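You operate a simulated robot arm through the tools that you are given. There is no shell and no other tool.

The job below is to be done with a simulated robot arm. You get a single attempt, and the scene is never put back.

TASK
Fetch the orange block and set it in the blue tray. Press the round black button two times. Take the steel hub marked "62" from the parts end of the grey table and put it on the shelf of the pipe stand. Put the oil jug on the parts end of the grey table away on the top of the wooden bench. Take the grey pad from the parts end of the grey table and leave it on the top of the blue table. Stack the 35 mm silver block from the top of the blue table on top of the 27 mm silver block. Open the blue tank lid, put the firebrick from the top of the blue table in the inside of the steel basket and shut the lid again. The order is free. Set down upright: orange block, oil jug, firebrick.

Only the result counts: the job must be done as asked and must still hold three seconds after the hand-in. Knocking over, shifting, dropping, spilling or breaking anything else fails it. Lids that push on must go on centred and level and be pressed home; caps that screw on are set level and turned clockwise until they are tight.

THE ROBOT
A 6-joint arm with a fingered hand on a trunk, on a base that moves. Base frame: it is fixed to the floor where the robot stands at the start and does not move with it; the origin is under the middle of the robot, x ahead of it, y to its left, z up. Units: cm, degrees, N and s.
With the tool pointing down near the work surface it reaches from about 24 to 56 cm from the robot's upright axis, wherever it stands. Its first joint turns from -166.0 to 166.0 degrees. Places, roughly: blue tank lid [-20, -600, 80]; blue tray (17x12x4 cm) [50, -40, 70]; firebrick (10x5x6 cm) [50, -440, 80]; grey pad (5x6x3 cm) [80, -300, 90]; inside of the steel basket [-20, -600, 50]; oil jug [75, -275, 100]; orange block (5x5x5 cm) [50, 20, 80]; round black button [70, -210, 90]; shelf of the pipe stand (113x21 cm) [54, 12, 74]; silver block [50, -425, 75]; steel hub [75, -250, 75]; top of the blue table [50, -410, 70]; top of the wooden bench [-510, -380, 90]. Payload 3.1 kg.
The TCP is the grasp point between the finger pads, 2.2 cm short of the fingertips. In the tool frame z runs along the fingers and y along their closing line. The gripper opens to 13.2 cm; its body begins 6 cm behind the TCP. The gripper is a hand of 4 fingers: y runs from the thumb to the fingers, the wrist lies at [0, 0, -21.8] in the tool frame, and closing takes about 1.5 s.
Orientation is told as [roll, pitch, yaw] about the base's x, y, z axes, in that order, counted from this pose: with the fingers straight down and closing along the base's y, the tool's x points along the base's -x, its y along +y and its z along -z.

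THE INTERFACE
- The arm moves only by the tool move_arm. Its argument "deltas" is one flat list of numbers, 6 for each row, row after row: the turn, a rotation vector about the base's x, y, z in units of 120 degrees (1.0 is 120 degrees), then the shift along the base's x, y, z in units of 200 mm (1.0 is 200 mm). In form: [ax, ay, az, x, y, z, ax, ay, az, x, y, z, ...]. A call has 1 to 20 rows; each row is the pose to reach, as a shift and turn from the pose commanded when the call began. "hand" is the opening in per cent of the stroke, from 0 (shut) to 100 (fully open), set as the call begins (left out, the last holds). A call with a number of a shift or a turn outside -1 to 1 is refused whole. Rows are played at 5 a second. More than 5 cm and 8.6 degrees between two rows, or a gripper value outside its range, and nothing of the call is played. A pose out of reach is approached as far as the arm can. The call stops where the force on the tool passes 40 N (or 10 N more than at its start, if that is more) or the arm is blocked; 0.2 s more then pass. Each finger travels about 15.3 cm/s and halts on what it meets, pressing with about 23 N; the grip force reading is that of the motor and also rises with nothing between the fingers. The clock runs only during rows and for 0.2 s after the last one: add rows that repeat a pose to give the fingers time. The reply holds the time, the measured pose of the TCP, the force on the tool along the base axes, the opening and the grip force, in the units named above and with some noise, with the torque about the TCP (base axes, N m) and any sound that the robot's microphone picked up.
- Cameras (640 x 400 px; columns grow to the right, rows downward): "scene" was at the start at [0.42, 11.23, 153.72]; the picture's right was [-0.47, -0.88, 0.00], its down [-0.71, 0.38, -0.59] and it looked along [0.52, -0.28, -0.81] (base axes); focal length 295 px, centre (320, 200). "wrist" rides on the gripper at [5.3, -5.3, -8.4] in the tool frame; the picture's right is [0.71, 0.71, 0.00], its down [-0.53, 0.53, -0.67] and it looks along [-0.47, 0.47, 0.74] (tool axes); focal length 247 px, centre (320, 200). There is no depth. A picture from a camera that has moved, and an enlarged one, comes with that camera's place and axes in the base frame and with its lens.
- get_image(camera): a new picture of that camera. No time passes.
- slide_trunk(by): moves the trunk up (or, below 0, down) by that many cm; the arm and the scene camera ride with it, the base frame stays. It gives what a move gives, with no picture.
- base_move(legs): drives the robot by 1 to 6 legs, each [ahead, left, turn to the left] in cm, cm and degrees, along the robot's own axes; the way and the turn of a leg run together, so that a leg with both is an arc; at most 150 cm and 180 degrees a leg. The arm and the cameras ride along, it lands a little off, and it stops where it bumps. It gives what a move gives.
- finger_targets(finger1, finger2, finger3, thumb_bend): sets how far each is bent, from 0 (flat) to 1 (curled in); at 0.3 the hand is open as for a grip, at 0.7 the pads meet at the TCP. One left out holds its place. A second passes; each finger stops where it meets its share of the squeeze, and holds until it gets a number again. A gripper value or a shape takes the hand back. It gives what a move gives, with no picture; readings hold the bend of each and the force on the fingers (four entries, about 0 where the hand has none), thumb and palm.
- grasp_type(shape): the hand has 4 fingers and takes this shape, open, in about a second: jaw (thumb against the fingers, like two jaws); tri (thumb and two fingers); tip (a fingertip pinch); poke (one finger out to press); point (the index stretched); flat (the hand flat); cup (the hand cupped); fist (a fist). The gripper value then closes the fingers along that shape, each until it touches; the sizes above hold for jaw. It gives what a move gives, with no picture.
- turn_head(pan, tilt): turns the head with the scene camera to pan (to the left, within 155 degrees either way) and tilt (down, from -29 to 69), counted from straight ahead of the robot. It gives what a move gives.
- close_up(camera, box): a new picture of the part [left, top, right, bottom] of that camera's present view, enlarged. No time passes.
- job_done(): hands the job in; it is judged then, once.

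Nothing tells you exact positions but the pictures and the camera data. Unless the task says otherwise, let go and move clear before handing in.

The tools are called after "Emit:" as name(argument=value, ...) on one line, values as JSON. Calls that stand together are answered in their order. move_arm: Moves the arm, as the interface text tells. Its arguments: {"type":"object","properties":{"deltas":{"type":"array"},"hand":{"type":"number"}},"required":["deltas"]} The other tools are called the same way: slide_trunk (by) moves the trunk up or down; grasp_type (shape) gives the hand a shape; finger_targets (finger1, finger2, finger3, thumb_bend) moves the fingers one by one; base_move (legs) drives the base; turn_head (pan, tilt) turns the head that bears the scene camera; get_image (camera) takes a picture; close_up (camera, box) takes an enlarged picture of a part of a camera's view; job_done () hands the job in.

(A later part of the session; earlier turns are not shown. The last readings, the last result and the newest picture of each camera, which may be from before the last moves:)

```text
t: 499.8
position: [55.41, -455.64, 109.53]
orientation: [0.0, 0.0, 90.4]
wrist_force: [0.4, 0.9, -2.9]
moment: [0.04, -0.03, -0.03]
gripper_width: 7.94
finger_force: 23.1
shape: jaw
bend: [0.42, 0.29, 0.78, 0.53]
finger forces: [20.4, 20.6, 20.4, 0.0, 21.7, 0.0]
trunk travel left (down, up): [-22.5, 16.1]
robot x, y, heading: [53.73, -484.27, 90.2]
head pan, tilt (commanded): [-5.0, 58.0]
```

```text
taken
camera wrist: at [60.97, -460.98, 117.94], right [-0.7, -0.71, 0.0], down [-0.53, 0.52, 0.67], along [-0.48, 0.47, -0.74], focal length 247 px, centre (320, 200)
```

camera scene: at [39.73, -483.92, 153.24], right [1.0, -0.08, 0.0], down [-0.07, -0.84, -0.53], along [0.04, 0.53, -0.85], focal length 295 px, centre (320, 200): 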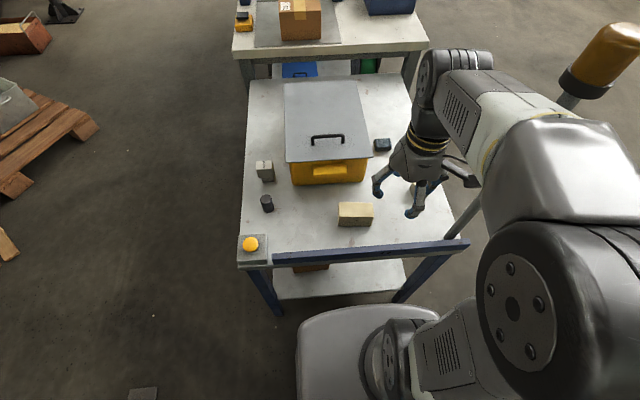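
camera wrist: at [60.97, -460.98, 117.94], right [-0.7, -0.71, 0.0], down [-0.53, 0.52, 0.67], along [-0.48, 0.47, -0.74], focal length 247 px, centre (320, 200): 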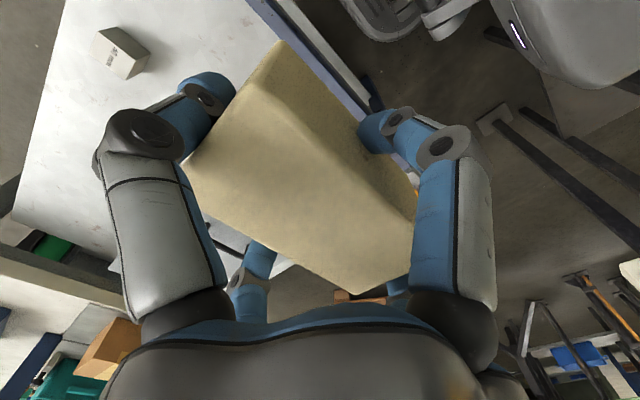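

Emit:
base_move(legs=[[-18, 0, 0], [0, -26, 0], [0, 0, 90]])

Emit:
base_move(legs=[[0, 94, 0]])

Emit:
turn_head(pan=0, tilt=45)

Emit:
get_image(camera="scene")

```text
t: 506.7
position: [50.95, -502.38, 109.54]
orientation: [-0.1, 0.1, -176.5]
wrist_force: [0.3, -0.4, -3.3]
moment: [-0.02, 0.0, -0.01]
gripper_width: 7.93
finger_force: 22.5
shape: jaw
bend: [0.42, 0.29, 0.78, 0.53]
finger forces: [20.2, 20.6, 20.3, 0.0, 21.7, 0.1]
trunk travel left (down, up): [-22.5, 16.1]
robot x, y, heading: [80.06, -502.82, -176.6]
head pan, tilt (commanded): [-5.0, 58.0]
```

```text
t: 511.7
position: [56.55, -596.88, 109.55]
orientation: [0.0, 0.0, -176.4]
wrist_force: [0.0, -0.5, -2.6]
moment: [-0.01, 0.0, 0.02]
gripper_width: 7.93
finger_force: 22.6
shape: jaw
bend: [0.42, 0.29, 0.78, 0.53]
finger forces: [20.3, 20.6, 20.3, 0.0, 21.8, 0.1]
trunk travel left (down, up): [-22.5, 16.1]
robot x, y, heading: [85.9, -597.0, -176.1]
head pan, tilt (commanded): [-5.0, 58.0]
```

```text
t: 512.4
position: [56.52, -596.73, 109.53]
orientation: [-0.2, 0.1, -176.5]
wrist_force: [-0.2, -0.1, -2.7]
moment: [-0.02, 0.01, -0.03]
gripper_width: 7.93
finger_force: 23.3
shape: jaw
bend: [0.42, 0.29, 0.78, 0.53]
finger forces: [20.3, 20.6, 20.3, 0.0, 21.7, 0.1]
trunk travel left (down, up): [-22.5, 16.1]
robot x, y, heading: [85.67, -597.01, -176.3]
head pan, tilt (commanded): [0.0, 45.0]
```

```text
taken
camera scene: at [84.39, -611.77, 154.94], right [-0.06, 1.0, 0.0], down [0.71, 0.04, -0.71], along [-0.71, -0.04, -0.71], focal length 295 px, centre (320, 200)
```

scene: 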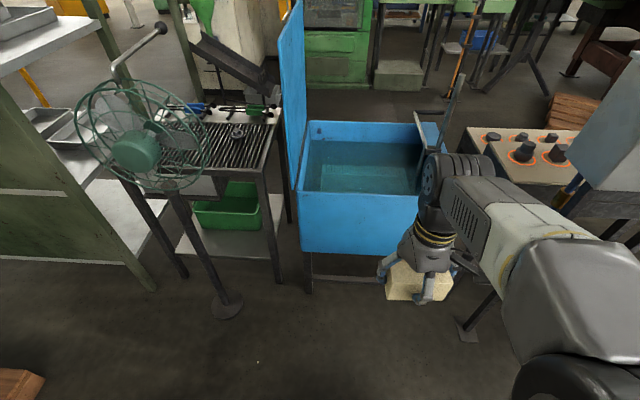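

Emit:
base_move(legs=[[0, 4, -3.6], [55, 0, 0]])

Emit:
turn_head(pan=0, tilt=60)

Emit:
get_image(camera="scene")

Emit:
get_image(camera="wrist")

```text
t: 516.0
position: [2.41, -599.18, 109.44]
orientation: [-0.2, 0.1, -179.9]
wrist_force: [0.0, 0.5, -3.2]
moment: [-0.02, 0.02, 0.05]
gripper_width: 7.92
finger_force: 22.6
shape: jaw
bend: [0.42, 0.29, 0.78, 0.53]
finger forces: [20.3, 20.7, 20.5, 0.0, 21.7, 0.0]
trunk travel left (down, up): [-22.5, 16.1]
robot x, y, heading: [31.7, -600.57, -179.9]
head pan, tilt (commanded): [0.0, 45.0]
```

```text
t: 516.8
position: [2.47, -599.27, 109.47]
orientation: [0.0, 0.1, -179.8]
wrist_force: [-0.2, -0.3, -2.6]
moment: [-0.03, 0.0, 0.02]
gripper_width: 7.91
finger_force: 22.9
shape: jaw
bend: [0.42, 0.29, 0.78, 0.53]
finger forces: [20.3, 20.7, 20.4, 0.0, 21.7, 0.1]
trunk travel left (down, up): [-22.5, 16.1]
robot x, y, heading: [31.82, -601.03, -179.9]
head pan, tilt (commanded): [0.0, 60.0]
```

```text
taken
camera scene: at [30.86, -615.69, 153.0], right [0.0, 1.0, 0.0], down [0.87, 0.0, -0.5], along [-0.5, 0.0, -0.87], focal length 295 px, centre (320, 200)
```

scene: 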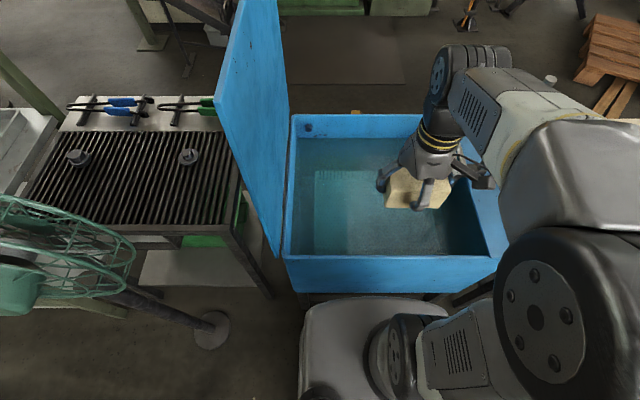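

```text
taken
camera wrist: at [7.88, -593.89, 117.9], right [0.71, -0.7, 0.0], down [-0.53, -0.53, 0.67], along [-0.47, -0.47, -0.74], focal length 247 px, centre (320, 200)
```

wrist: 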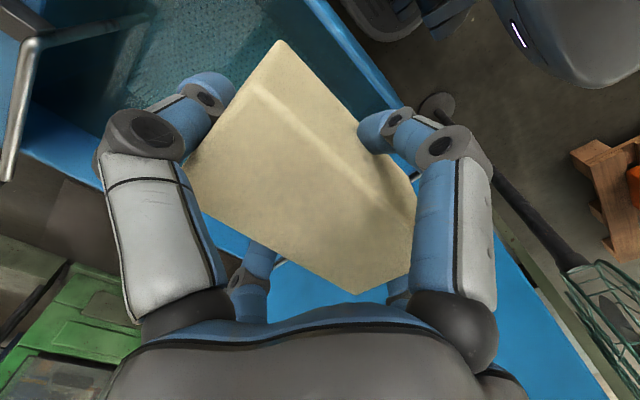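

The robot is at the open tank. I'll step 2 cm closer, lower the trunk a little for reach, and bring the brick over the front-middle of the basket.

Emit:
base_move(legs=[[2, 0, 0]])

Emit:
slide_trunk(by=-5)

Emit:
move_arm(deltas=[0, 0, 0, -0.15, -0.02, 0, 0, 0, 0, -0.3, -0.05, 0, 0, 0, 0, -0.45, -0.08, -0.05, 0, 0, 0, -0.6, -0.1, -0.15, 0, 0, 0, -0.63, -0.1, -0.3, 0, 0, 0, -0.63, -0.1, -0.45])

Emit:
get_image(camera="wrist")

Emit:
get_image(camera="scene")

```text
t: 517.6
position: [0.46, -599.19, 109.59]
orientation: [0.0, 0.1, -179.8]
wrist_force: [0.0, 0.6, -3.2]
moment: [-0.06, -0.01, 0.04]
gripper_width: 7.93
finger_force: 23.1
shape: jaw
bend: [0.42, 0.29, 0.78, 0.53]
finger forces: [20.3, 20.7, 20.4, 0.0, 21.7, 0.0]
trunk travel left (down, up): [-22.5, 16.1]
robot x, y, heading: [29.72, -600.8, -180.1]
head pan, tilt (commanded): [0.0, 60.0]
```

```text
t: 518.5
position: [0.48, -599.2, 104.64]
orientation: [0.0, 0.1, -179.8]
wrist_force: [0.8, -0.2, -2.0]
moment: [0.01, 0.01, -0.01]
gripper_width: 7.94
finger_force: 23.1
shape: jaw
bend: [0.42, 0.29, 0.78, 0.53]
finger forces: [20.3, 20.6, 20.5, 0.1, 21.8, 0.1]
trunk travel left (down, up): [-17.5, 21.1]
robot x, y, heading: [29.9, -600.64, -179.8]
head pan, tilt (commanded): [0.0, 60.0]
```

```text
t: 519.9
position: [-11.99, -601.32, 95.67]
orientation: [-0.2, -0.1, -179.9]
wrist_force: [0.0, 0.2, -2.7]
moment: [-0.02, 0.01, -0.01]
gripper_width: 7.9
finger_force: 23.5
shape: jaw
bend: [0.42, 0.29, 0.78, 0.53]
finger forces: [20.3, 20.6, 20.4, 0.0, 21.8, 0.1]
trunk travel left (down, up): [-17.5, 21.1]
robot x, y, heading: [29.62, -600.76, -180.2]
head pan, tilt (commanded): [0.0, 60.0]
```

```text
taken
camera wrist: at [-6.66, -595.97, 104.01], right [0.71, -0.71, 0.0], down [-0.53, -0.53, 0.67], along [-0.47, -0.47, -0.74], focal length 247 px, centre (320, 200)
```

wrist: 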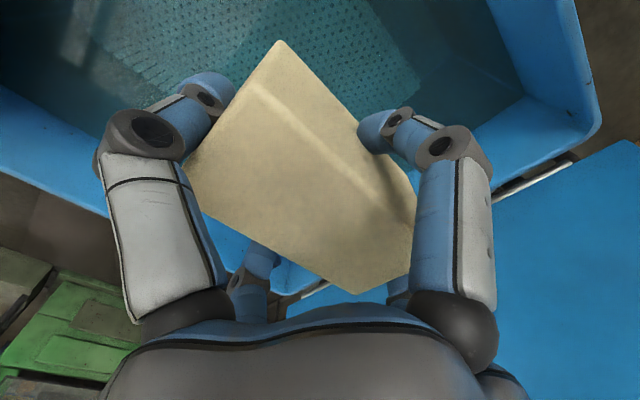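

```text
taken
camera scene: at [28.85, -615.69, 148.06], right [0.0, 1.0, 0.0], down [0.87, 0.0, -0.5], along [-0.5, 0.0, -0.87], focal length 295 px, centre (320, 200)
```

scene: 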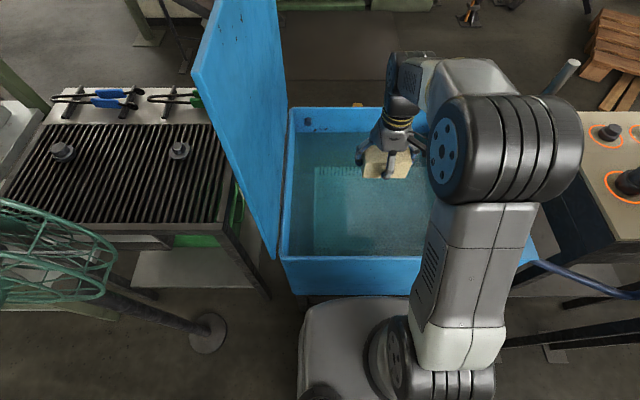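

Emit:
close_up(camera="wrist", box=[0, 0, 640, 140])

Emit:
close_up(camera="scene", box=[270, 100, 460, 290])

```text
1.00 times, centred on (320, 70) of wrist (not enlarged: the box is as wide or as high as the picture)
camera zoom: at [-6.66, -595.97, 104.01], right [0.71, -0.71, 0.0], down [-0.53, -0.53, 0.67], along [-0.47, -0.47, -0.74], focal length 247 px, centre (320, 330)
```

zoom: 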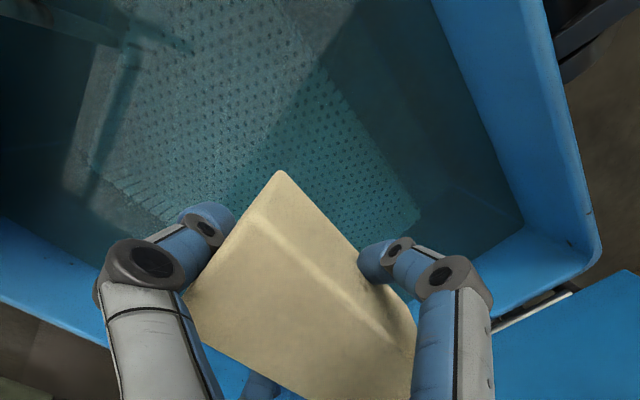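

```text
2.11 times, centred on (365, 195) of scene
camera zoom: at [28.85, -615.69, 148.06], right [0.0, 1.0, 0.0], down [0.87, 0.0, -0.5], along [-0.5, 0.0, -0.87], focal length 621 px, centre (225, 210)
```

zoom: 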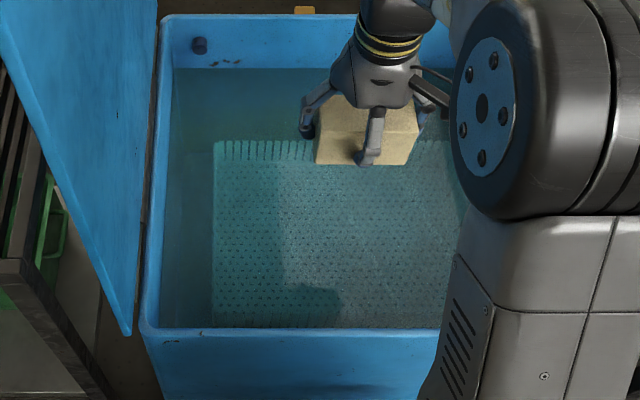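

I'll lower the brick straight down into the basket, first to about TCP z = 66, checking forces.

Emit:
move_arm(deltas=[0, 0, 0, 0, 0, -0.15, 0, 0, 0, 0, 0, -0.3, 0, 0, 0, 0, 0, -0.45, 0, 0, 0, 0, 0, -0.6, 0, 0, 0, 0, 0, -0.75, 0, 0, 0, 0, 0, -0.9, 0, 0, 0, 0, 0, -1.0])

Emit:
get_image(camera="scene")

Emit:
get_image(camera="wrist")

```text
t: 521.5
position: [-12.01, -601.07, 75.58]
orientation: [-0.1, 0.0, -179.7]
wrist_force: [0.4, 0.4, -2.9]
moment: [-0.03, 0.0, -0.01]
gripper_width: 7.91
finger_force: 23.1
shape: jaw
bend: [0.42, 0.29, 0.78, 0.53]
finger forces: [20.3, 20.9, 20.3, 0.1, 21.6, 0.1]
trunk travel left (down, up): [-17.5, 21.1]
robot x, y, heading: [29.35, -601.1, -180.0]
head pan, tilt (commanded): [0.0, 60.0]
```

```text
taken
camera scene: at [28.87, -615.69, 148.06], right [0.0, 1.0, 0.0], down [0.87, 0.0, -0.5], along [-0.5, 0.0, -0.87], focal length 295 px, centre (320, 200)
```

scene: 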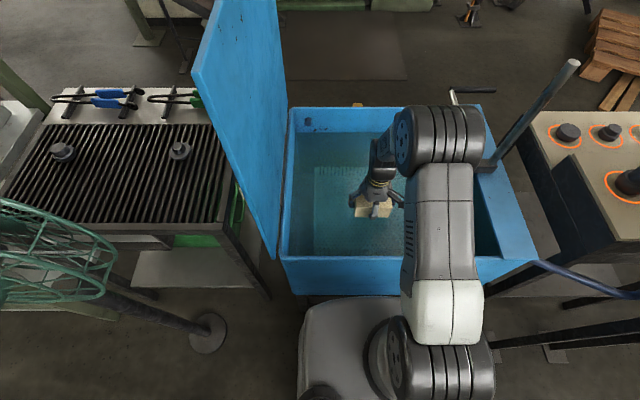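

```text
taken
camera wrist: at [-6.67, -595.84, 83.93], right [0.71, -0.71, 0.0], down [-0.52, -0.53, 0.67], along [-0.47, -0.47, -0.74], focal length 247 px, centre (320, 200)
```

wrist: 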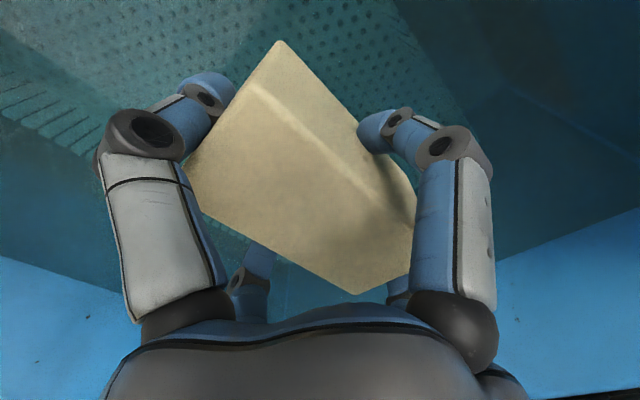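

The arm geometry leaves good clearance at the tank rim. Continuing down into the liquid.

Emit:
move_arm(deltas=[0, 0, 0, 0, 0, -0.08, 0, 0, 0, 0, 0, -0.16, 0, 0, 0, 0, 0, -0.24, 0, 0, 0, 0, 0, -0.32, 0, 0, 0, 0, 0, -0.4, 0, 0, 0, 0, 0, -0.48, 0, 0, 0, 0, 0, -0.55])

Emit:
get_image(camera="scene")

Emit:
get_image(camera="wrist")

```text
t: 523.1
position: [-11.86, -601.17, 64.35]
orientation: [-0.1, 0.1, -179.8]
wrist_force: [1.1, 0.4, -3.9]
moment: [-0.03, 0.02, -0.02]
gripper_width: 7.93
finger_force: 23.1
shape: jaw
bend: [0.42, 0.29, 0.78, 0.53]
finger forces: [20.3, 20.9, 20.4, 0.0, 21.6, 0.1]
trunk travel left (down, up): [-17.5, 21.1]
robot x, y, heading: [29.37, -600.67, -180.0]
head pan, tilt (commanded): [0.0, 60.0]
```

```text
taken
camera scene: at [28.88, -615.7, 148.06], right [0.0, 1.0, 0.0], down [0.87, 0.0, -0.5], along [-0.5, 0.0, -0.87], focal length 295 px, centre (320, 200)
```

scene: 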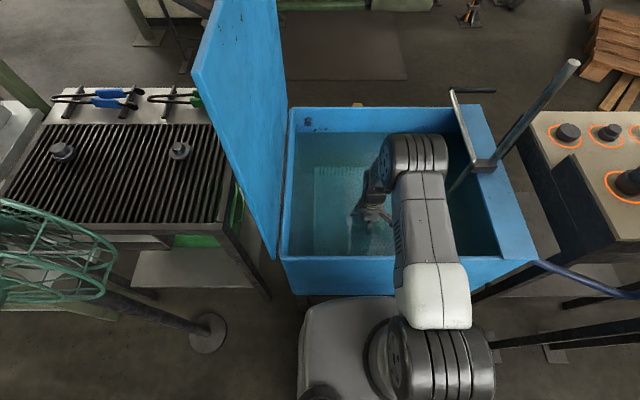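

```text
taken
camera wrist: at [-6.6, -595.93, 72.86], right [0.71, -0.7, 0.0], down [-0.53, -0.53, 0.67], along [-0.47, -0.47, -0.74], focal length 247 px, centre (320, 200)
```

wrist: 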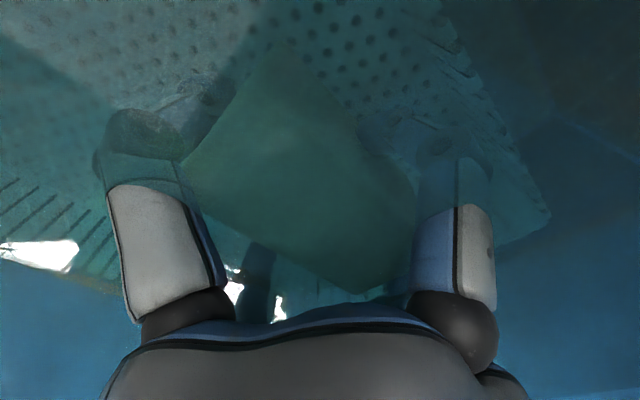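

Emit:
move_arm(deltas=[0, 0, 0, 0, 0, -0.03, 0, 0, 0, 0, 0, -0.06, 0, 0, 0, 0, 0, -0.09, 0, 0, 0, 0, 0, -0.12, 0, 0, 0, 0, 0, -0.15, 0, 0, 0, 0, 0, -0.18, 0, 0, 0, 0, 0, -0.21, 0, 0, 0, 0, 0, -0.24])

Emit:
get_image(camera="wrist")

```text
t: 524.9
position: [-12.06, -601.34, 59.82]
orientation: [-0.1, 0.1, -179.8]
wrist_force: [-0.5, 0.0, -4.3]
moment: [0.0, -0.01, 0.01]
gripper_width: 7.94
finger_force: 22.7
shape: jaw
bend: [0.42, 0.29, 0.78, 0.53]
finger forces: [20.2, 20.7, 20.4, 0.1, 21.6, 0.0]
trunk travel left (down, up): [-17.5, 21.1]
robot x, y, heading: [29.62, -601.18, -180.1]
head pan, tilt (commanded): [0.0, 60.0]
```

```text
taken
camera wrist: at [-6.68, -595.99, 68.17], right [0.71, -0.7, 0.0], down [-0.53, -0.53, 0.67], along [-0.47, -0.47, -0.74], focal length 247 px, centre (320, 200)
```

wrist: 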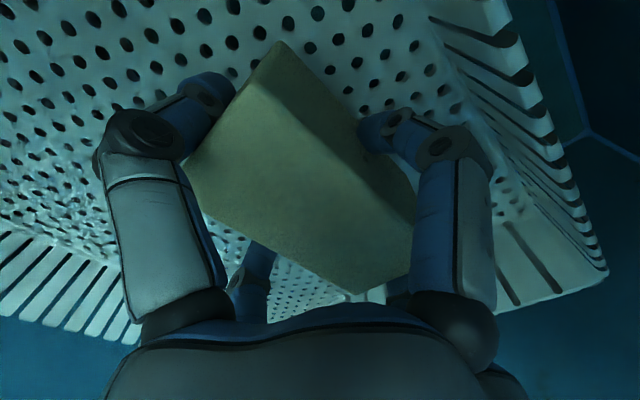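

Now the camera is under the surface: the brick is inside the slotted basket above the perforated floor. Lowering in small steps until contact.

Emit:
move_arm(deltas=[0, 0, 0, 0, 0, -0.02, 0, 0, 0, 0, 0, -0.04, 0, 0, 0, 0, 0, -0.06, 0, 0, 0, 0, 0, -0.075])

Emit:
move_arm(deltas=[0, 0, 0, 0, 0, -0.02, 0, 0, 0, 0, 0, -0.04, 0, 0, 0, 0, 0, -0.06, 0, 0, 0, 0, 0, -0.075])

Emit:
move_arm(deltas=[0, 0, 0, 0, 0, -0.02, 0, 0, 0, 0, 0, -0.04, 0, 0, 0, 0, 0, -0.05])

Emit:
get_image(camera="wrist")

```text
t: 525.9
position: [-11.95, -601.26, 58.28]
orientation: [-0.2, 0.0, -179.8]
wrist_force: [-0.6, -1.3, 0.7]
moment: [-0.04, 0.02, -0.01]
gripper_width: 7.94
finger_force: 22.9
shape: jaw
bend: [0.42, 0.29, 0.78, 0.53]
finger forces: [20.6, 20.7, 20.6, 0.1, 21.8, 0.0]
trunk travel left (down, up): [-17.5, 21.1]
robot x, y, heading: [29.61, -600.65, -179.8]
head pan, tilt (commanded): [0.0, 60.0]
```

```text
t: 526.5
position: [-12.07, -601.24, 58.01]
orientation: [-0.1, -0.2, -179.9]
wrist_force: [12.3, -1.0, 33.6]
moment: [0.13, -0.29, -0.1]
gripper_width: 7.96
finger_force: 22.9
shape: jaw
bend: [0.41, 0.29, 0.79, 0.52]
finger forces: [25.7, 22.9, 23.1, 0.0, 23.7, 0.0]
trunk travel left (down, up): [-17.5, 21.1]
robot x, y, heading: [29.57, -601.02, -179.9]
head pan, tilt (commanded): [0.0, 60.0]
stopped in row 2: the force on the tool passed its limit at 44 N (the readings are from after the stop); the commanded pose is now the measured one
```

```text
t: 526.8
position: [-12.13, -601.15, 58.03]
orientation: [-0.1, -0.2, -179.8]
wrist_force: [13.2, -1.6, 36.3]
moment: [0.15, -0.3, -0.03]
gripper_width: 7.96
finger_force: 22.7
shape: jaw
bend: [0.41, 0.28, 0.8, 0.52]
finger forces: [26.1, 22.9, 23.6, 0.1, 23.7, 0.1]
trunk travel left (down, up): [-17.5, 21.1]
robot x, y, heading: [29.82, -600.67, -179.7]
head pan, tilt (commanded): [0.0, 60.0]
stopped in row 1: the force on the tool passed its limit at 50 N (the readings are from after the stop); the commanded pose is now the measured one
```

```text
taken
camera wrist: at [-6.65, -595.93, 66.33], right [0.71, -0.7, 0.0], down [-0.52, -0.53, 0.67], along [-0.47, -0.47, -0.74], focal length 247 px, centre (320, 200)
```

wrist: 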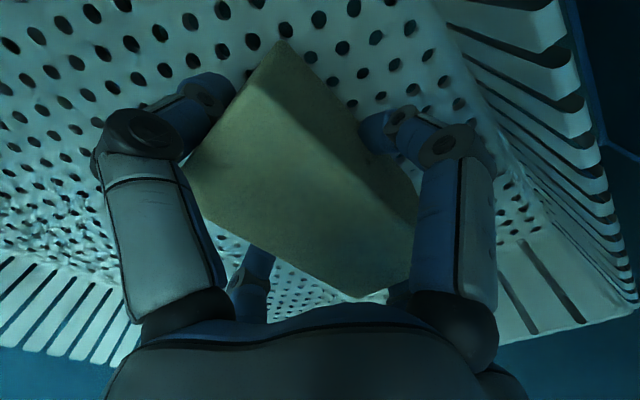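

The brick stands on the basket floor, with contact at TCP 58. Relieving the pressure and opening the fingers with limited spread.

Emit:
move_arm(deltas=[0, 0, 0, 0, 0, 0.006, 0, 0, 0, 0, 0, 0.01, 0, 0, 0, 0, 0, 0.01])

Emit:
finger_targets(finger1=0.47, finger2=0.3, finger3=0.47, thumb_bend=0.3)

Emit:
get_image(camera="wrist")

```text
t: 527.6
position: [-12.01, -601.2, 58.05]
orientation: [-0.1, -0.2, -179.8]
wrist_force: [10.5, 0.2, 22.6]
moment: [0.09, -0.28, -0.03]
gripper_width: 8.0
finger_force: 22.9
shape: jaw
bend: [0.41, 0.28, 0.8, 0.52]
finger forces: [25.5, 22.7, 23.9, 0.1, 24.3, 0.0]
trunk travel left (down, up): [-17.5, 21.1]
robot x, y, heading: [29.75, -600.71, -179.9]
head pan, tilt (commanded): [0.0, 60.0]
```

```text
t: 528.6
position: [-12.26, -601.24, 57.96]
orientation: [-0.1, 0.0, -179.8]
wrist_force: [-0.5, -0.3, 0.3]
moment: [-0.01, -0.02, 0.0]
gripper_width: 7.05
finger_force: 0.0
shape: fingers
bend: [0.47, 0.3, 0.47, 0.3]
finger forces: [0.0, 0.1, 0.0, 0.0, 0.0, 0.0]
trunk travel left (down, up): [-17.5, 21.1]
robot x, y, heading: [29.74, -600.82, -179.9]
head pan, tilt (commanded): [0.0, 60.0]
```

```text
taken
camera wrist: at [-6.85, -595.96, 66.31], right [0.71, -0.7, 0.0], down [-0.52, -0.53, 0.67], along [-0.47, -0.47, -0.74], focal length 247 px, centre (320, 200)
```

wrist: 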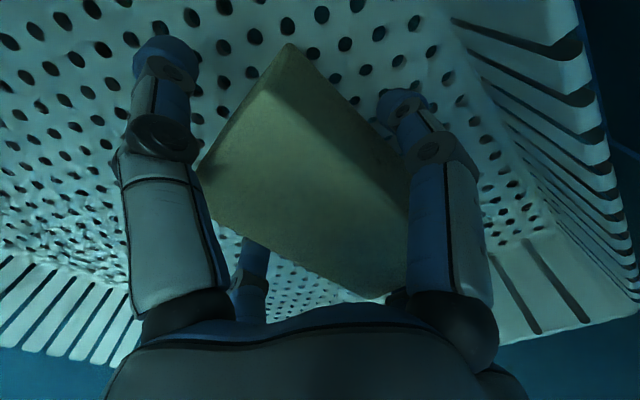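

The brick is released and stands upright. Rising straight up out of the tank.

Emit:
move_arm(deltas=[0, 0, 0, 0, 0, 0.03, 0, 0, 0, 0, 0, 0.08, 0, 0, 0, 0, 0, 0.15, 0, 0, 0, 0, 0, 0.25, 0, 0, 0, 0, 0, 0.38, 0, 0, 0, 0, 0, 0.53, 0, 0, 0, 0, 0, 0.7, 0, 0, 0, 0, 0, 0.88, 0, 0, 0, 0, 0, 1.0])

Emit:
move_arm(deltas=[0, 0, 0, 0, 0, 0.2, 0, 0, 0, 0, 0, 0.4, 0, 0, 0, 0, 0, 0.6, 0, 0, 0, 0.05, 0, 0.8, 0, 0, 0, 0.1, 0, 1.0])

Emit:
slide_trunk(by=21)

Emit:
get_image(camera="wrist")

Emit:
get_image(camera="scene")

```text
t: 530.6
position: [-12.03, -601.05, 78.14]
orientation: [-0.1, -0.1, -179.7]
wrist_force: [0.0, 0.9, -0.4]
moment: [-0.04, -0.02, -0.01]
gripper_width: 7.05
finger_force: 0.1
shape: fingers
bend: [0.47, 0.3, 0.47, 0.3]
finger forces: [0.1, 0.0, 0.1, 0.0, 0.1, 0.1]
trunk travel left (down, up): [-17.5, 21.1]
robot x, y, heading: [29.65, -600.66, -180.1]
head pan, tilt (commanded): [0.0, 60.0]
```

```text
t: 531.8
position: [-9.81, -601.47, 97.51]
orientation: [-0.1, 0.0, -179.8]
wrist_force: [-0.3, -0.2, -0.2]
moment: [0.02, -0.03, 0.0]
gripper_width: 7.04
finger_force: 0.1
shape: fingers
bend: [0.47, 0.3, 0.47, 0.3]
finger forces: [0.0, 0.0, 0.1, 0.0, 0.0, 0.0]
trunk travel left (down, up): [-17.5, 21.1]
robot x, y, heading: [29.2, -600.98, -179.9]
head pan, tilt (commanded): [0.0, 60.0]
```

```text
t: 534.1
position: [-9.83, -601.41, 118.51]
orientation: [-0.1, 0.0, -179.8]
wrist_force: [-0.5, 0.2, 0.1]
moment: [0.01, 0.01, 0.01]
gripper_width: 7.03
finger_force: 0.0
shape: fingers
bend: [0.47, 0.3, 0.47, 0.3]
finger forces: [0.0, 0.0, 0.0, 0.0, 0.0, 0.1]
trunk travel left (down, up): [-38.5, 0.1]
robot x, y, heading: [29.83, -600.96, -179.7]
head pan, tilt (commanded): [0.0, 60.0]
```

```text
taken
camera wrist: at [-4.49, -596.15, 126.85], right [0.71, -0.7, 0.0], down [-0.52, -0.53, 0.67], along [-0.47, -0.47, -0.74], focal length 247 px, centre (320, 200)
```

wrist: 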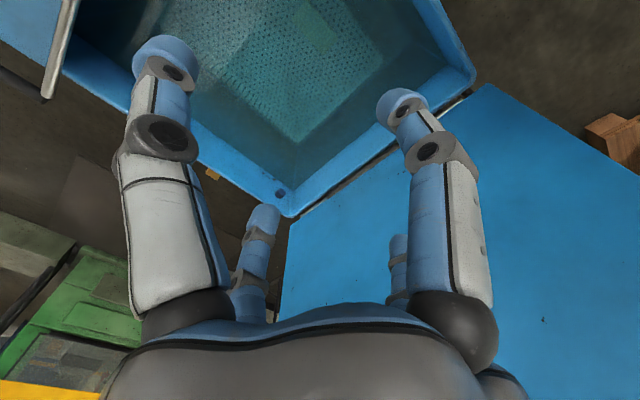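

```text
taken
camera scene: at [28.95, -615.7, 169.03], right [0.0, 1.0, 0.0], down [0.87, 0.0, -0.5], along [-0.5, 0.0, -0.87], focal length 295 px, centre (320, 200)
```

scene: 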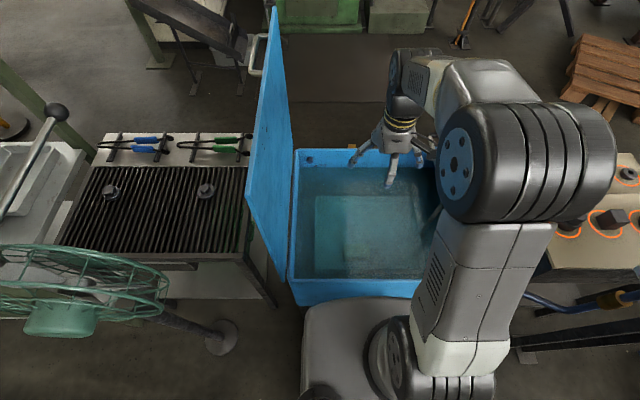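

The brick is in the basket. Now I'll shut the lid by reversing the opening: curl the fingers again, go round to the lid's edge, grip it between thumb and finger 2, and follow the arc down.

Emit:
finger_targets(finger1=1, finger2=0.3, finger3=0.3, thumb_bend=0.33)

Emit:
finger_targets(finger3=1)

Emit:
finger_targets(finger2=1)

Emit:
move_arm(deltas=[0, 0, 0, 0.15, 0, 0.15, 0, 0, 0, 0.3, 0, 0.3, 0, 0, 0, 0.45, 0, 0.45, 0, 0, 0, 0.55, -0.05, 0.6, 0, 0, 0, 0.6, -0.2, 0.68, 0, 0, 0, 0.7, -0.35, 0.7, 0, 0, 0, 0.8, -0.52, 0.7])

Emit:
move_arm(deltas=[0, 0, 0, 0.15, -0.15, 0, 0, 0, 0, 0.28, -0.3, 0, 0, 0, 0, 0.38, -0.5, 0, 0, 0, 0, 0.38, -0.7, 0, 0, 0, 0, 0.36, -0.9, 0])

Emit:
get_image(camera="wrist")

Emit:
get_image(camera="scene")

```text
t: 535.1
position: [-9.91, -601.37, 118.4]
orientation: [0.0, -0.1, -179.8]
wrist_force: [0.3, 0.7, 0.8]
moment: [-0.03, 0.01, 0.02]
gripper_width: 6.88
finger_force: 0.1
shape: fingers
bend: [1.0, 0.3, 0.3, 0.33]
finger forces: [0.0, 0.1, 0.0, 0.0, 0.0, 0.1]
trunk travel left (down, up): [-38.5, 0.1]
robot x, y, heading: [29.76, -600.7, -179.8]
head pan, tilt (commanded): [0.0, 60.0]
```

```text
t: 536.1
position: [-9.93, -601.39, 118.39]
orientation: [-0.2, -0.1, -179.8]
wrist_force: [-0.5, 0.5, -0.1]
moment: [0.0, 0.01, -0.01]
gripper_width: 7.02
finger_force: 0.1
shape: fingers
bend: [1.0, 0.3, 0.91, 0.33]
finger forces: [0.1, 0.1, 0.0, 0.0, 0.0, 0.0]
trunk travel left (down, up): [-38.5, 0.1]
robot x, y, heading: [29.7, -600.48, -180.1]
head pan, tilt (commanded): [0.0, 60.0]
```

```text
t: 537.1
position: [-9.9, -601.57, 118.56]
orientation: [-0.1, -0.1, -179.8]
wrist_force: [-0.8, -0.7, 0.5]
moment: [0.02, -0.02, 0.01]
gripper_width: 7.09
finger_force: 0.1
shape: fingers
bend: [1.0, 0.81, 0.93, 0.33]
finger forces: [0.0, 0.1, 0.0, 0.1, 0.0, 0.0]
trunk travel left (down, up): [-38.5, 0.1]
robot x, y, heading: [29.56, -600.46, -179.9]
head pan, tilt (commanded): [0.0, 60.0]
```

```text
t: 538.7
position: [6.3, -611.55, 132.28]
orientation: [-0.1, -0.2, -179.8]
wrist_force: [0.0, -0.3, 0.4]
moment: [0.01, 0.0, -0.02]
gripper_width: 7.12
finger_force: 0.1
shape: fingers
bend: [1.0, 0.81, 0.93, 0.33]
finger forces: [0.0, 0.0, 0.0, 0.1, 0.0, 0.0]
trunk travel left (down, up): [-38.5, 0.1]
robot x, y, heading: [29.62, -600.7, -179.8]
head pan, tilt (commanded): [0.0, 60.0]
```

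```text
t: 539.9
position: [13.33, -630.17, 132.47]
orientation: [-0.1, -0.1, -179.8]
wrist_force: [-0.1, -0.5, -0.9]
moment: [-0.01, -0.01, 0.02]
gripper_width: 7.09
finger_force: 0.1
shape: fingers
bend: [1.0, 0.81, 0.93, 0.33]
finger forces: [0.0, 0.0, 0.1, 0.1, 0.1, 0.1]
trunk travel left (down, up): [-38.5, 0.1]
robot x, y, heading: [29.84, -600.93, -180.1]
head pan, tilt (commanded): [0.0, 60.0]
```

```text
taken
camera wrist: at [18.72, -624.88, 140.8], right [0.71, -0.7, 0.0], down [-0.52, -0.53, 0.67], along [-0.47, -0.47, -0.74], focal length 247 px, centre (320, 200)
```

wrist: 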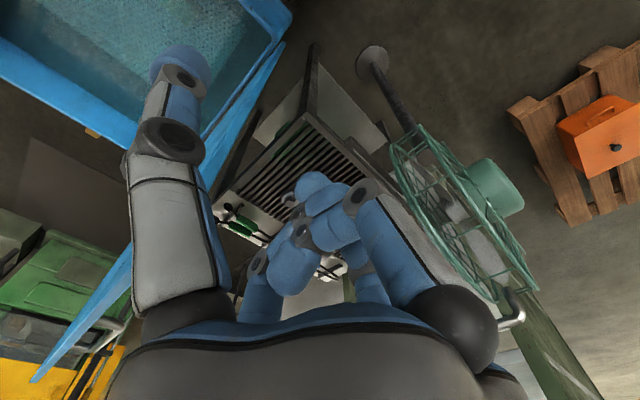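

```text
taken
camera scene: at [28.9, -615.89, 168.96], right [0.0, 1.0, 0.0], down [0.87, 0.0, -0.5], along [-0.5, 0.0, -0.87], focal length 295 px, centre (320, 200)
```

scene: 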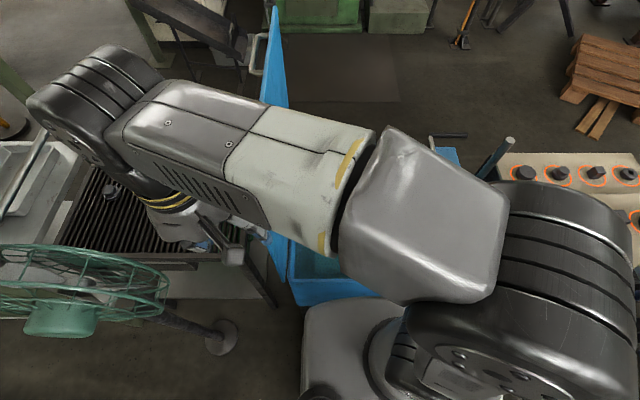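

I'm at the same pose as after the opening. Sliding the hand back along the lid's top edge.

Emit:
move_arm(deltas=[0, 0, 0, -0.1, 0.01, 0, 0, 0, 0, -0.25, 0.01, 0, 0, 0, 0, -0.4, 0.01, 0, 0, 0, 0, -0.55, 0.01, 0, 0, 0, 0, -0.7, 0.01, 0, 0, 0, 0, -0.8, 0.01, -0.02, 0, 0, 0, -0.84, 0.01, -0.05, 0, 0, 0, -0.84, 0.01, -0.08])

Emit:
get_image(camera="wrist")

```text
t: 541.7
position: [-3.56, -629.67, 130.99]
orientation: [0.0, 0.0, -179.8]
wrist_force: [-0.9, -0.1, -0.5]
moment: [0.03, -0.03, 0.0]
gripper_width: 7.08
finger_force: 0.2
shape: fingers
bend: [1.0, 0.81, 0.93, 0.33]
finger forces: [0.0, 0.0, 0.1, 0.0, 0.1, 0.1]
trunk travel left (down, up): [-38.5, 0.1]
robot x, y, heading: [29.5, -601.14, -180.1]
head pan, tilt (commanded): [0.0, 60.0]
```

```text
taken
camera wrist: at [1.8, -624.43, 139.32], right [0.71, -0.7, 0.0], down [-0.52, -0.53, 0.67], along [-0.47, -0.47, -0.74], focal length 247 px, centre (320, 200)
```

wrist: 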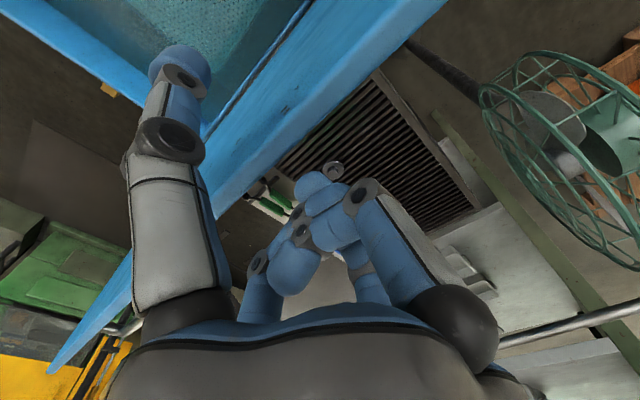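

Emit:
move_arm(deltas=[0, 0, 0, 0, -0.02, 0, 0, 0, 0, 0, -0.02, -0.02, 0, 0, 0, 0, -0.02, -0.04, 0, 0, 0, 0, -0.02, -0.05])

Emit:
finger_targets(thumb_bend=0.62)

Emit:
get_image(camera="wrist")

```text
t: 542.7
position: [-3.54, -629.95, 129.97]
orientation: [-0.2, -0.1, -179.8]
wrist_force: [-0.2, -0.8, -0.6]
moment: [0.0, 0.02, 0.0]
gripper_width: 7.1
finger_force: 0.0
shape: fingers
bend: [1.0, 0.81, 0.93, 0.33]
finger forces: [0.0, 0.0, 0.0, 0.1, 0.0, 0.1]
trunk travel left (down, up): [-38.5, 0.1]
robot x, y, heading: [29.85, -600.83, -179.9]
head pan, tilt (commanded): [0.0, 60.0]
```

```text
t: 543.7
position: [-3.57, -629.55, 130.0]
orientation: [-0.1, -0.2, -179.8]
wrist_force: [-0.5, 13.8, -1.5]
moment: [0.23, -0.02, 0.01]
gripper_width: 5.49
finger_force: 7.9
shape: fingers
bend: [1.0, 0.81, 0.93, 0.52]
finger forces: [0.0, 0.0, 0.0, 0.0, 15.2, 0.2]
trunk travel left (down, up): [-38.5, 0.1]
robot x, y, heading: [29.48, -600.89, -179.9]
head pan, tilt (commanded): [0.0, 60.0]
```

```text
taken
camera wrist: at [1.85, -624.26, 138.37], right [0.71, -0.71, 0.0], down [-0.52, -0.53, 0.67], along [-0.47, -0.47, -0.74], focal length 247 px, centre (320, 200)
```

wrist: 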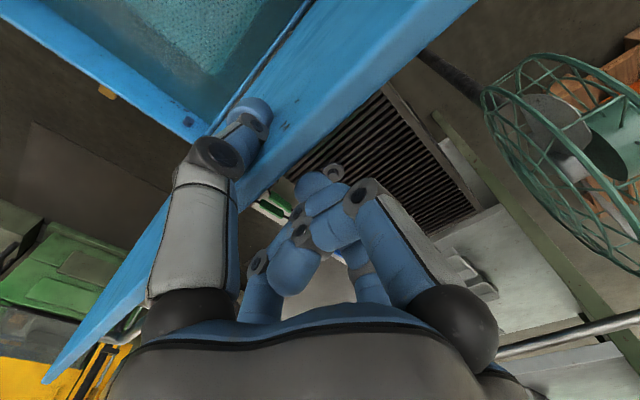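

Thumb and lid are in contact. Moving the hand +y along the arc with gradual roll, first a few degrees, to see the lid follow.

Emit:
move_arm(deltas=[-0.02, 0, 0, 0, 0.08, 0.01, -0.04, 0, 0, 0, 0.17, 0.02, -0.06, 0, 0, 0, 0.26, 0.025])

Emit:
get_image(camera="wrist")

Emit:
get_image(camera="scene")

```text
t: 544.5
position: [-3.54, -624.63, 130.58]
orientation: [7.2, -0.1, -179.7]
wrist_force: [0.8, -1.4, -4.6]
moment: [-0.03, -0.02, 0.01]
gripper_width: 4.69
finger_force: 5.9
shape: fingers
bend: [1.0, 0.81, 0.93, 0.59]
finger forces: [0.0, 7.6, 0.0, 0.0, 3.4, 0.0]
trunk travel left (down, up): [-38.5, 0.1]
robot x, y, heading: [29.55, -600.88, -179.8]
head pan, tilt (commanded): [0.0, 60.0]
```

```text
taken
camera wrist: at [1.88, -618.33, 138.15], right [0.71, -0.7, 0.09], down [-0.52, -0.44, 0.73], along [-0.47, -0.56, -0.68], focal length 247 px, centre (320, 200)
```

wrist: 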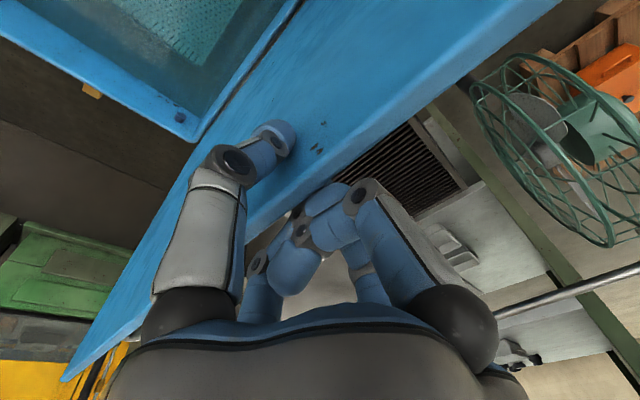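

```text
taken
camera scene: at [28.96, -615.67, 168.98], right [0.0, 1.0, 0.0], down [0.87, 0.0, -0.5], along [-0.5, 0.0, -0.87], focal length 295 px, centre (320, 200)
```

scene: 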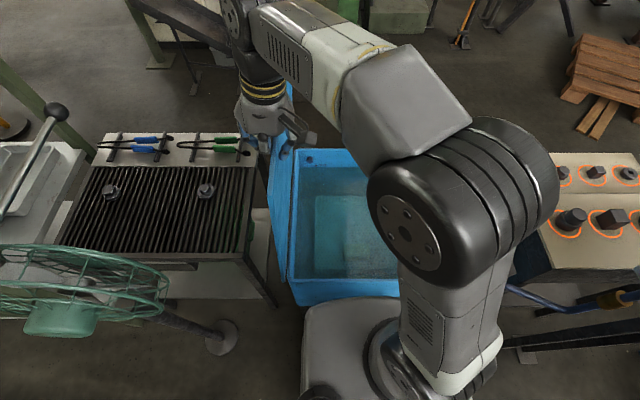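

The lid follows, held between finger 2 and thumb. Continuing the closing arc to about 65°.

Emit:
move_arm(deltas=[-0.025, 0, 0, 0, 0.13, -0.005, -0.05, 0, 0, 0, 0.265, -0.02, -0.075, 0, 0, 0, 0.395, -0.04, -0.1, 0, 0, 0, 0.525, -0.07, -0.125, 0, 0, 0, 0.65, -0.105, -0.15, 0, 0, 0, 0.775, -0.15, -0.175, 0, 0, 0, 0.9, -0.195])

Emit:
get_image(camera="scene")

Emit:
get_image(camera="wrist")

```text
t: 546.1
position: [-3.53, -606.68, 126.14]
orientation: [28.2, -0.3, -179.8]
wrist_force: [1.8, -0.4, 1.0]
moment: [0.09, -0.03, -0.04]
gripper_width: 4.68
finger_force: 7.9
shape: fingers
bend: [1.0, 0.81, 0.93, 0.59]
finger forces: [0.1, 10.5, 0.0, 0.0, 4.9, 0.0]
trunk travel left (down, up): [-38.5, 0.1]
robot x, y, heading: [29.63, -600.74, -179.8]
head pan, tilt (commanded): [0.0, 60.0]
```

```text
taken
camera scene: at [29.01, -615.62, 168.99], right [0.0, 1.0, 0.0], down [0.87, 0.0, -0.5], along [-0.5, 0.0, -0.87], focal length 295 px, centre (320, 200)
```

scene: 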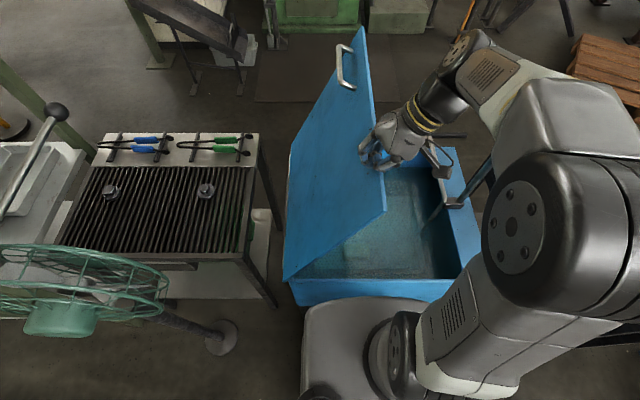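

```text
taken
camera wrist: at [1.85, -598.0, 131.05], right [0.71, -0.62, 0.33], down [-0.52, -0.15, 0.84], along [-0.47, -0.77, -0.43], focal length 247 px, centre (320, 200)
```

wrist: 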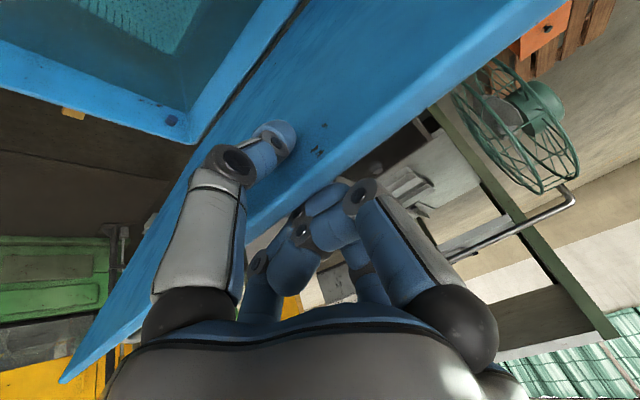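

The lid follows smoothly. Continuing to about 56° and then reversing the opening path downward.

Emit:
move_arm(deltas=[-0.022, 0, 0, 0, 0.1, -0.025, -0.044, 0, 0, 0, 0.195, -0.06, -0.065, 0, 0, 0, 0.29, -0.1])

Emit:
move_arm(deltas=[0, 0, 0, 0, 0.07, -0.05, 0, 0, 0, 0, 0.14, -0.1, 0, 0, 0, 0, 0.2, -0.15, 0, 0, 0, 0, 0.26, -0.2, 0, 0, 0, 0, 0.313, -0.25, 0, 0, 0, 0, 0.365, -0.3, 0, 0, 0, 0, 0.413, -0.35, 0, 0, 0, 0, 0.46, -0.4])

Emit:
get_image(camera="scene")

Emit:
get_image(camera="wrist")

```text
t: 546.9
position: [-3.69, -600.98, 124.12]
orientation: [36.0, -0.2, -179.9]
wrist_force: [0.6, -4.5, -5.4]
moment: [-0.06, -0.02, -0.02]
gripper_width: 4.71
finger_force: 5.1
shape: fingers
bend: [1.0, 0.8, 0.93, 0.59]
finger forces: [0.1, 7.4, 0.0, 0.0, 3.3, 0.1]
trunk travel left (down, up): [-38.5, 0.1]
robot x, y, heading: [29.7, -600.71, -180.1]
head pan, tilt (commanded): [0.0, 60.0]
```

```text
t: 548.7
position: [-3.54, -591.88, 116.5]
orientation: [36.0, -0.2, -179.9]
wrist_force: [-2.8, 1.2, 1.9]
moment: [0.05, 0.02, 0.04]
gripper_width: 4.59
finger_force: 1.3
shape: fingers
bend: [1.0, 0.81, 0.93, 0.6]
finger forces: [0.0, 0.0, 0.1, 0.0, 2.5, 0.1]
trunk travel left (down, up): [-38.5, 0.1]
robot x, y, heading: [29.68, -601.16, -179.8]
head pan, tilt (commanded): [0.0, 60.0]
```

```text
taken
camera scene: at [28.86, -615.62, 168.99], right [0.0, 1.0, 0.0], down [0.87, 0.0, -0.5], along [-0.5, 0.0, -0.87], focal length 295 px, centre (320, 200)
```

scene: 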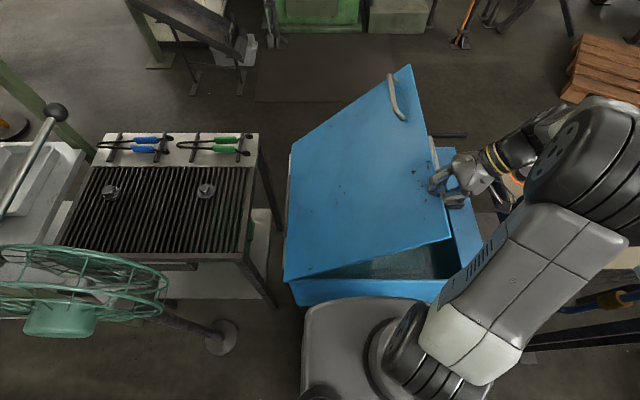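

```text
taken
camera wrist: at [1.85, -582.7, 120.15], right [0.71, -0.57, 0.41], down [-0.52, -0.03, 0.85], along [-0.47, -0.82, -0.32], focal length 247 px, centre (320, 200)
```

wrist: 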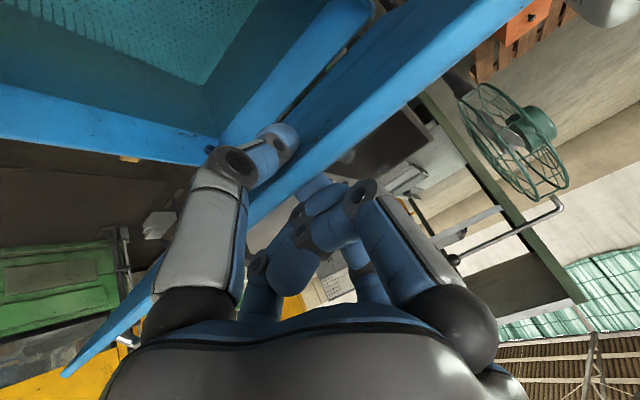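

Emit:
move_arm(deltas=[0, 0, 0, 0, 0.043, -0.05, 0, 0, 0, 0, 0.085, -0.1, 0, 0, 0, 0, 0.125, -0.15, 0, 0, 0, 0, 0.163, -0.2, 0, 0, 0, 0, 0.198, -0.25, 0, 0, 0, 0, 0.23, -0.3, 0, 0, 0, 0, 0.25, -0.35, 0, 0, 0, 0, 0.27, -0.4])

Emit:
move_arm(deltas=[0, 0, 0, 0, 0.029, -0.05, 0, 0, 0, 0, 0.058, -0.1, 0, 0, 0, 0, 0.084, -0.15, 0, 0, 0, 0, 0.109, -0.2, 0, 0, 0, 0, 0.132, -0.25, 0, 0, 0, 0, 0.155, -0.3, 0, 0, 0, 0, 0.176, -0.35, 0, 0, 0, 0, 0.197, -0.4, 0, 0, 0, 0, 0.215, -0.45, 0, 0, 0, 0, 0.233, -0.5, 0, 0, 0, 0, 0.25, -0.55, 0, 0, 0, 0, 0.264, -0.6])

Emit:
get_image(camera="scene")

Emit:
get_image(camera="wrist")

```text
t: 550.5
position: [-3.56, -586.42, 108.51]
orientation: [35.9, -0.2, -179.8]
wrist_force: [-0.2, 2.9, 2.0]
moment: [0.01, -0.03, 0.0]
gripper_width: 4.52
finger_force: 1.3
shape: fingers
bend: [1.0, 0.82, 0.93, 0.6]
finger forces: [0.0, 0.0, 0.0, 0.0, 3.3, 0.1]
trunk travel left (down, up): [-38.5, 0.1]
robot x, y, heading: [29.67, -601.04, -180.1]
head pan, tilt (commanded): [0.0, 60.0]
```

```text
t: 553.1
position: [-3.58, -581.16, 96.42]
orientation: [36.0, -0.2, -179.9]
wrist_force: [3.6, 2.5, 0.4]
moment: [-0.39, -0.06, -0.05]
gripper_width: 4.95
finger_force: 6.9
shape: fingers
bend: [1.0, 0.83, 0.94, 0.57]
finger forces: [0.1, 0.0, 0.0, 0.0, 15.0, 0.0]
trunk travel left (down, up): [-38.5, 0.1]
robot x, y, heading: [29.59, -600.97, -180.0]
head pan, tilt (commanded): [0.0, 60.0]
```

```text
taken
camera scene: at [29.04, -615.61, 168.99], right [0.0, 1.0, 0.0], down [0.87, 0.0, -0.5], along [-0.5, 0.0, -0.87], focal length 295 px, centre (320, 200)
```

scene: 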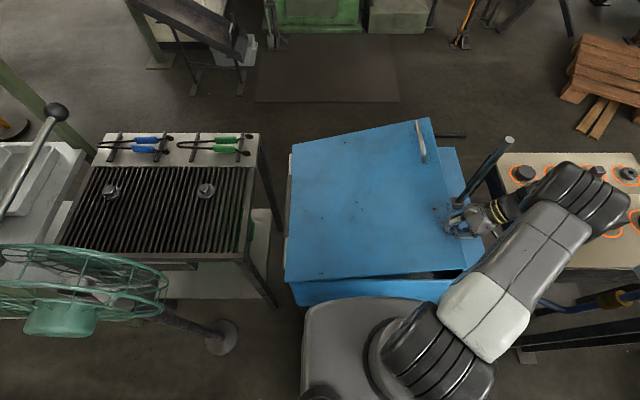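

```text
taken
camera wrist: at [1.85, -571.9, 100.06], right [0.71, -0.57, 0.41], down [-0.52, -0.03, 0.85], along [-0.47, -0.82, -0.32], focal length 247 px, centre (320, 200)
```

wrist: 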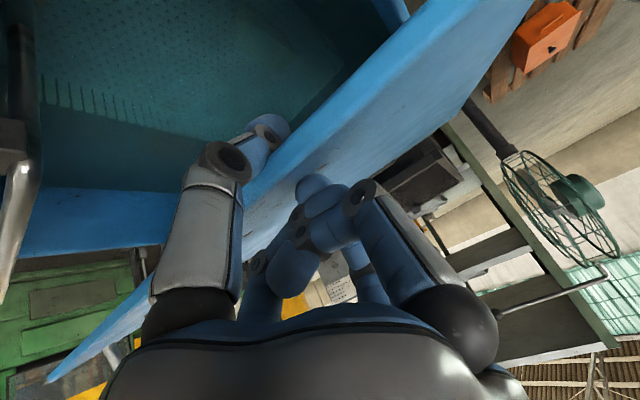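

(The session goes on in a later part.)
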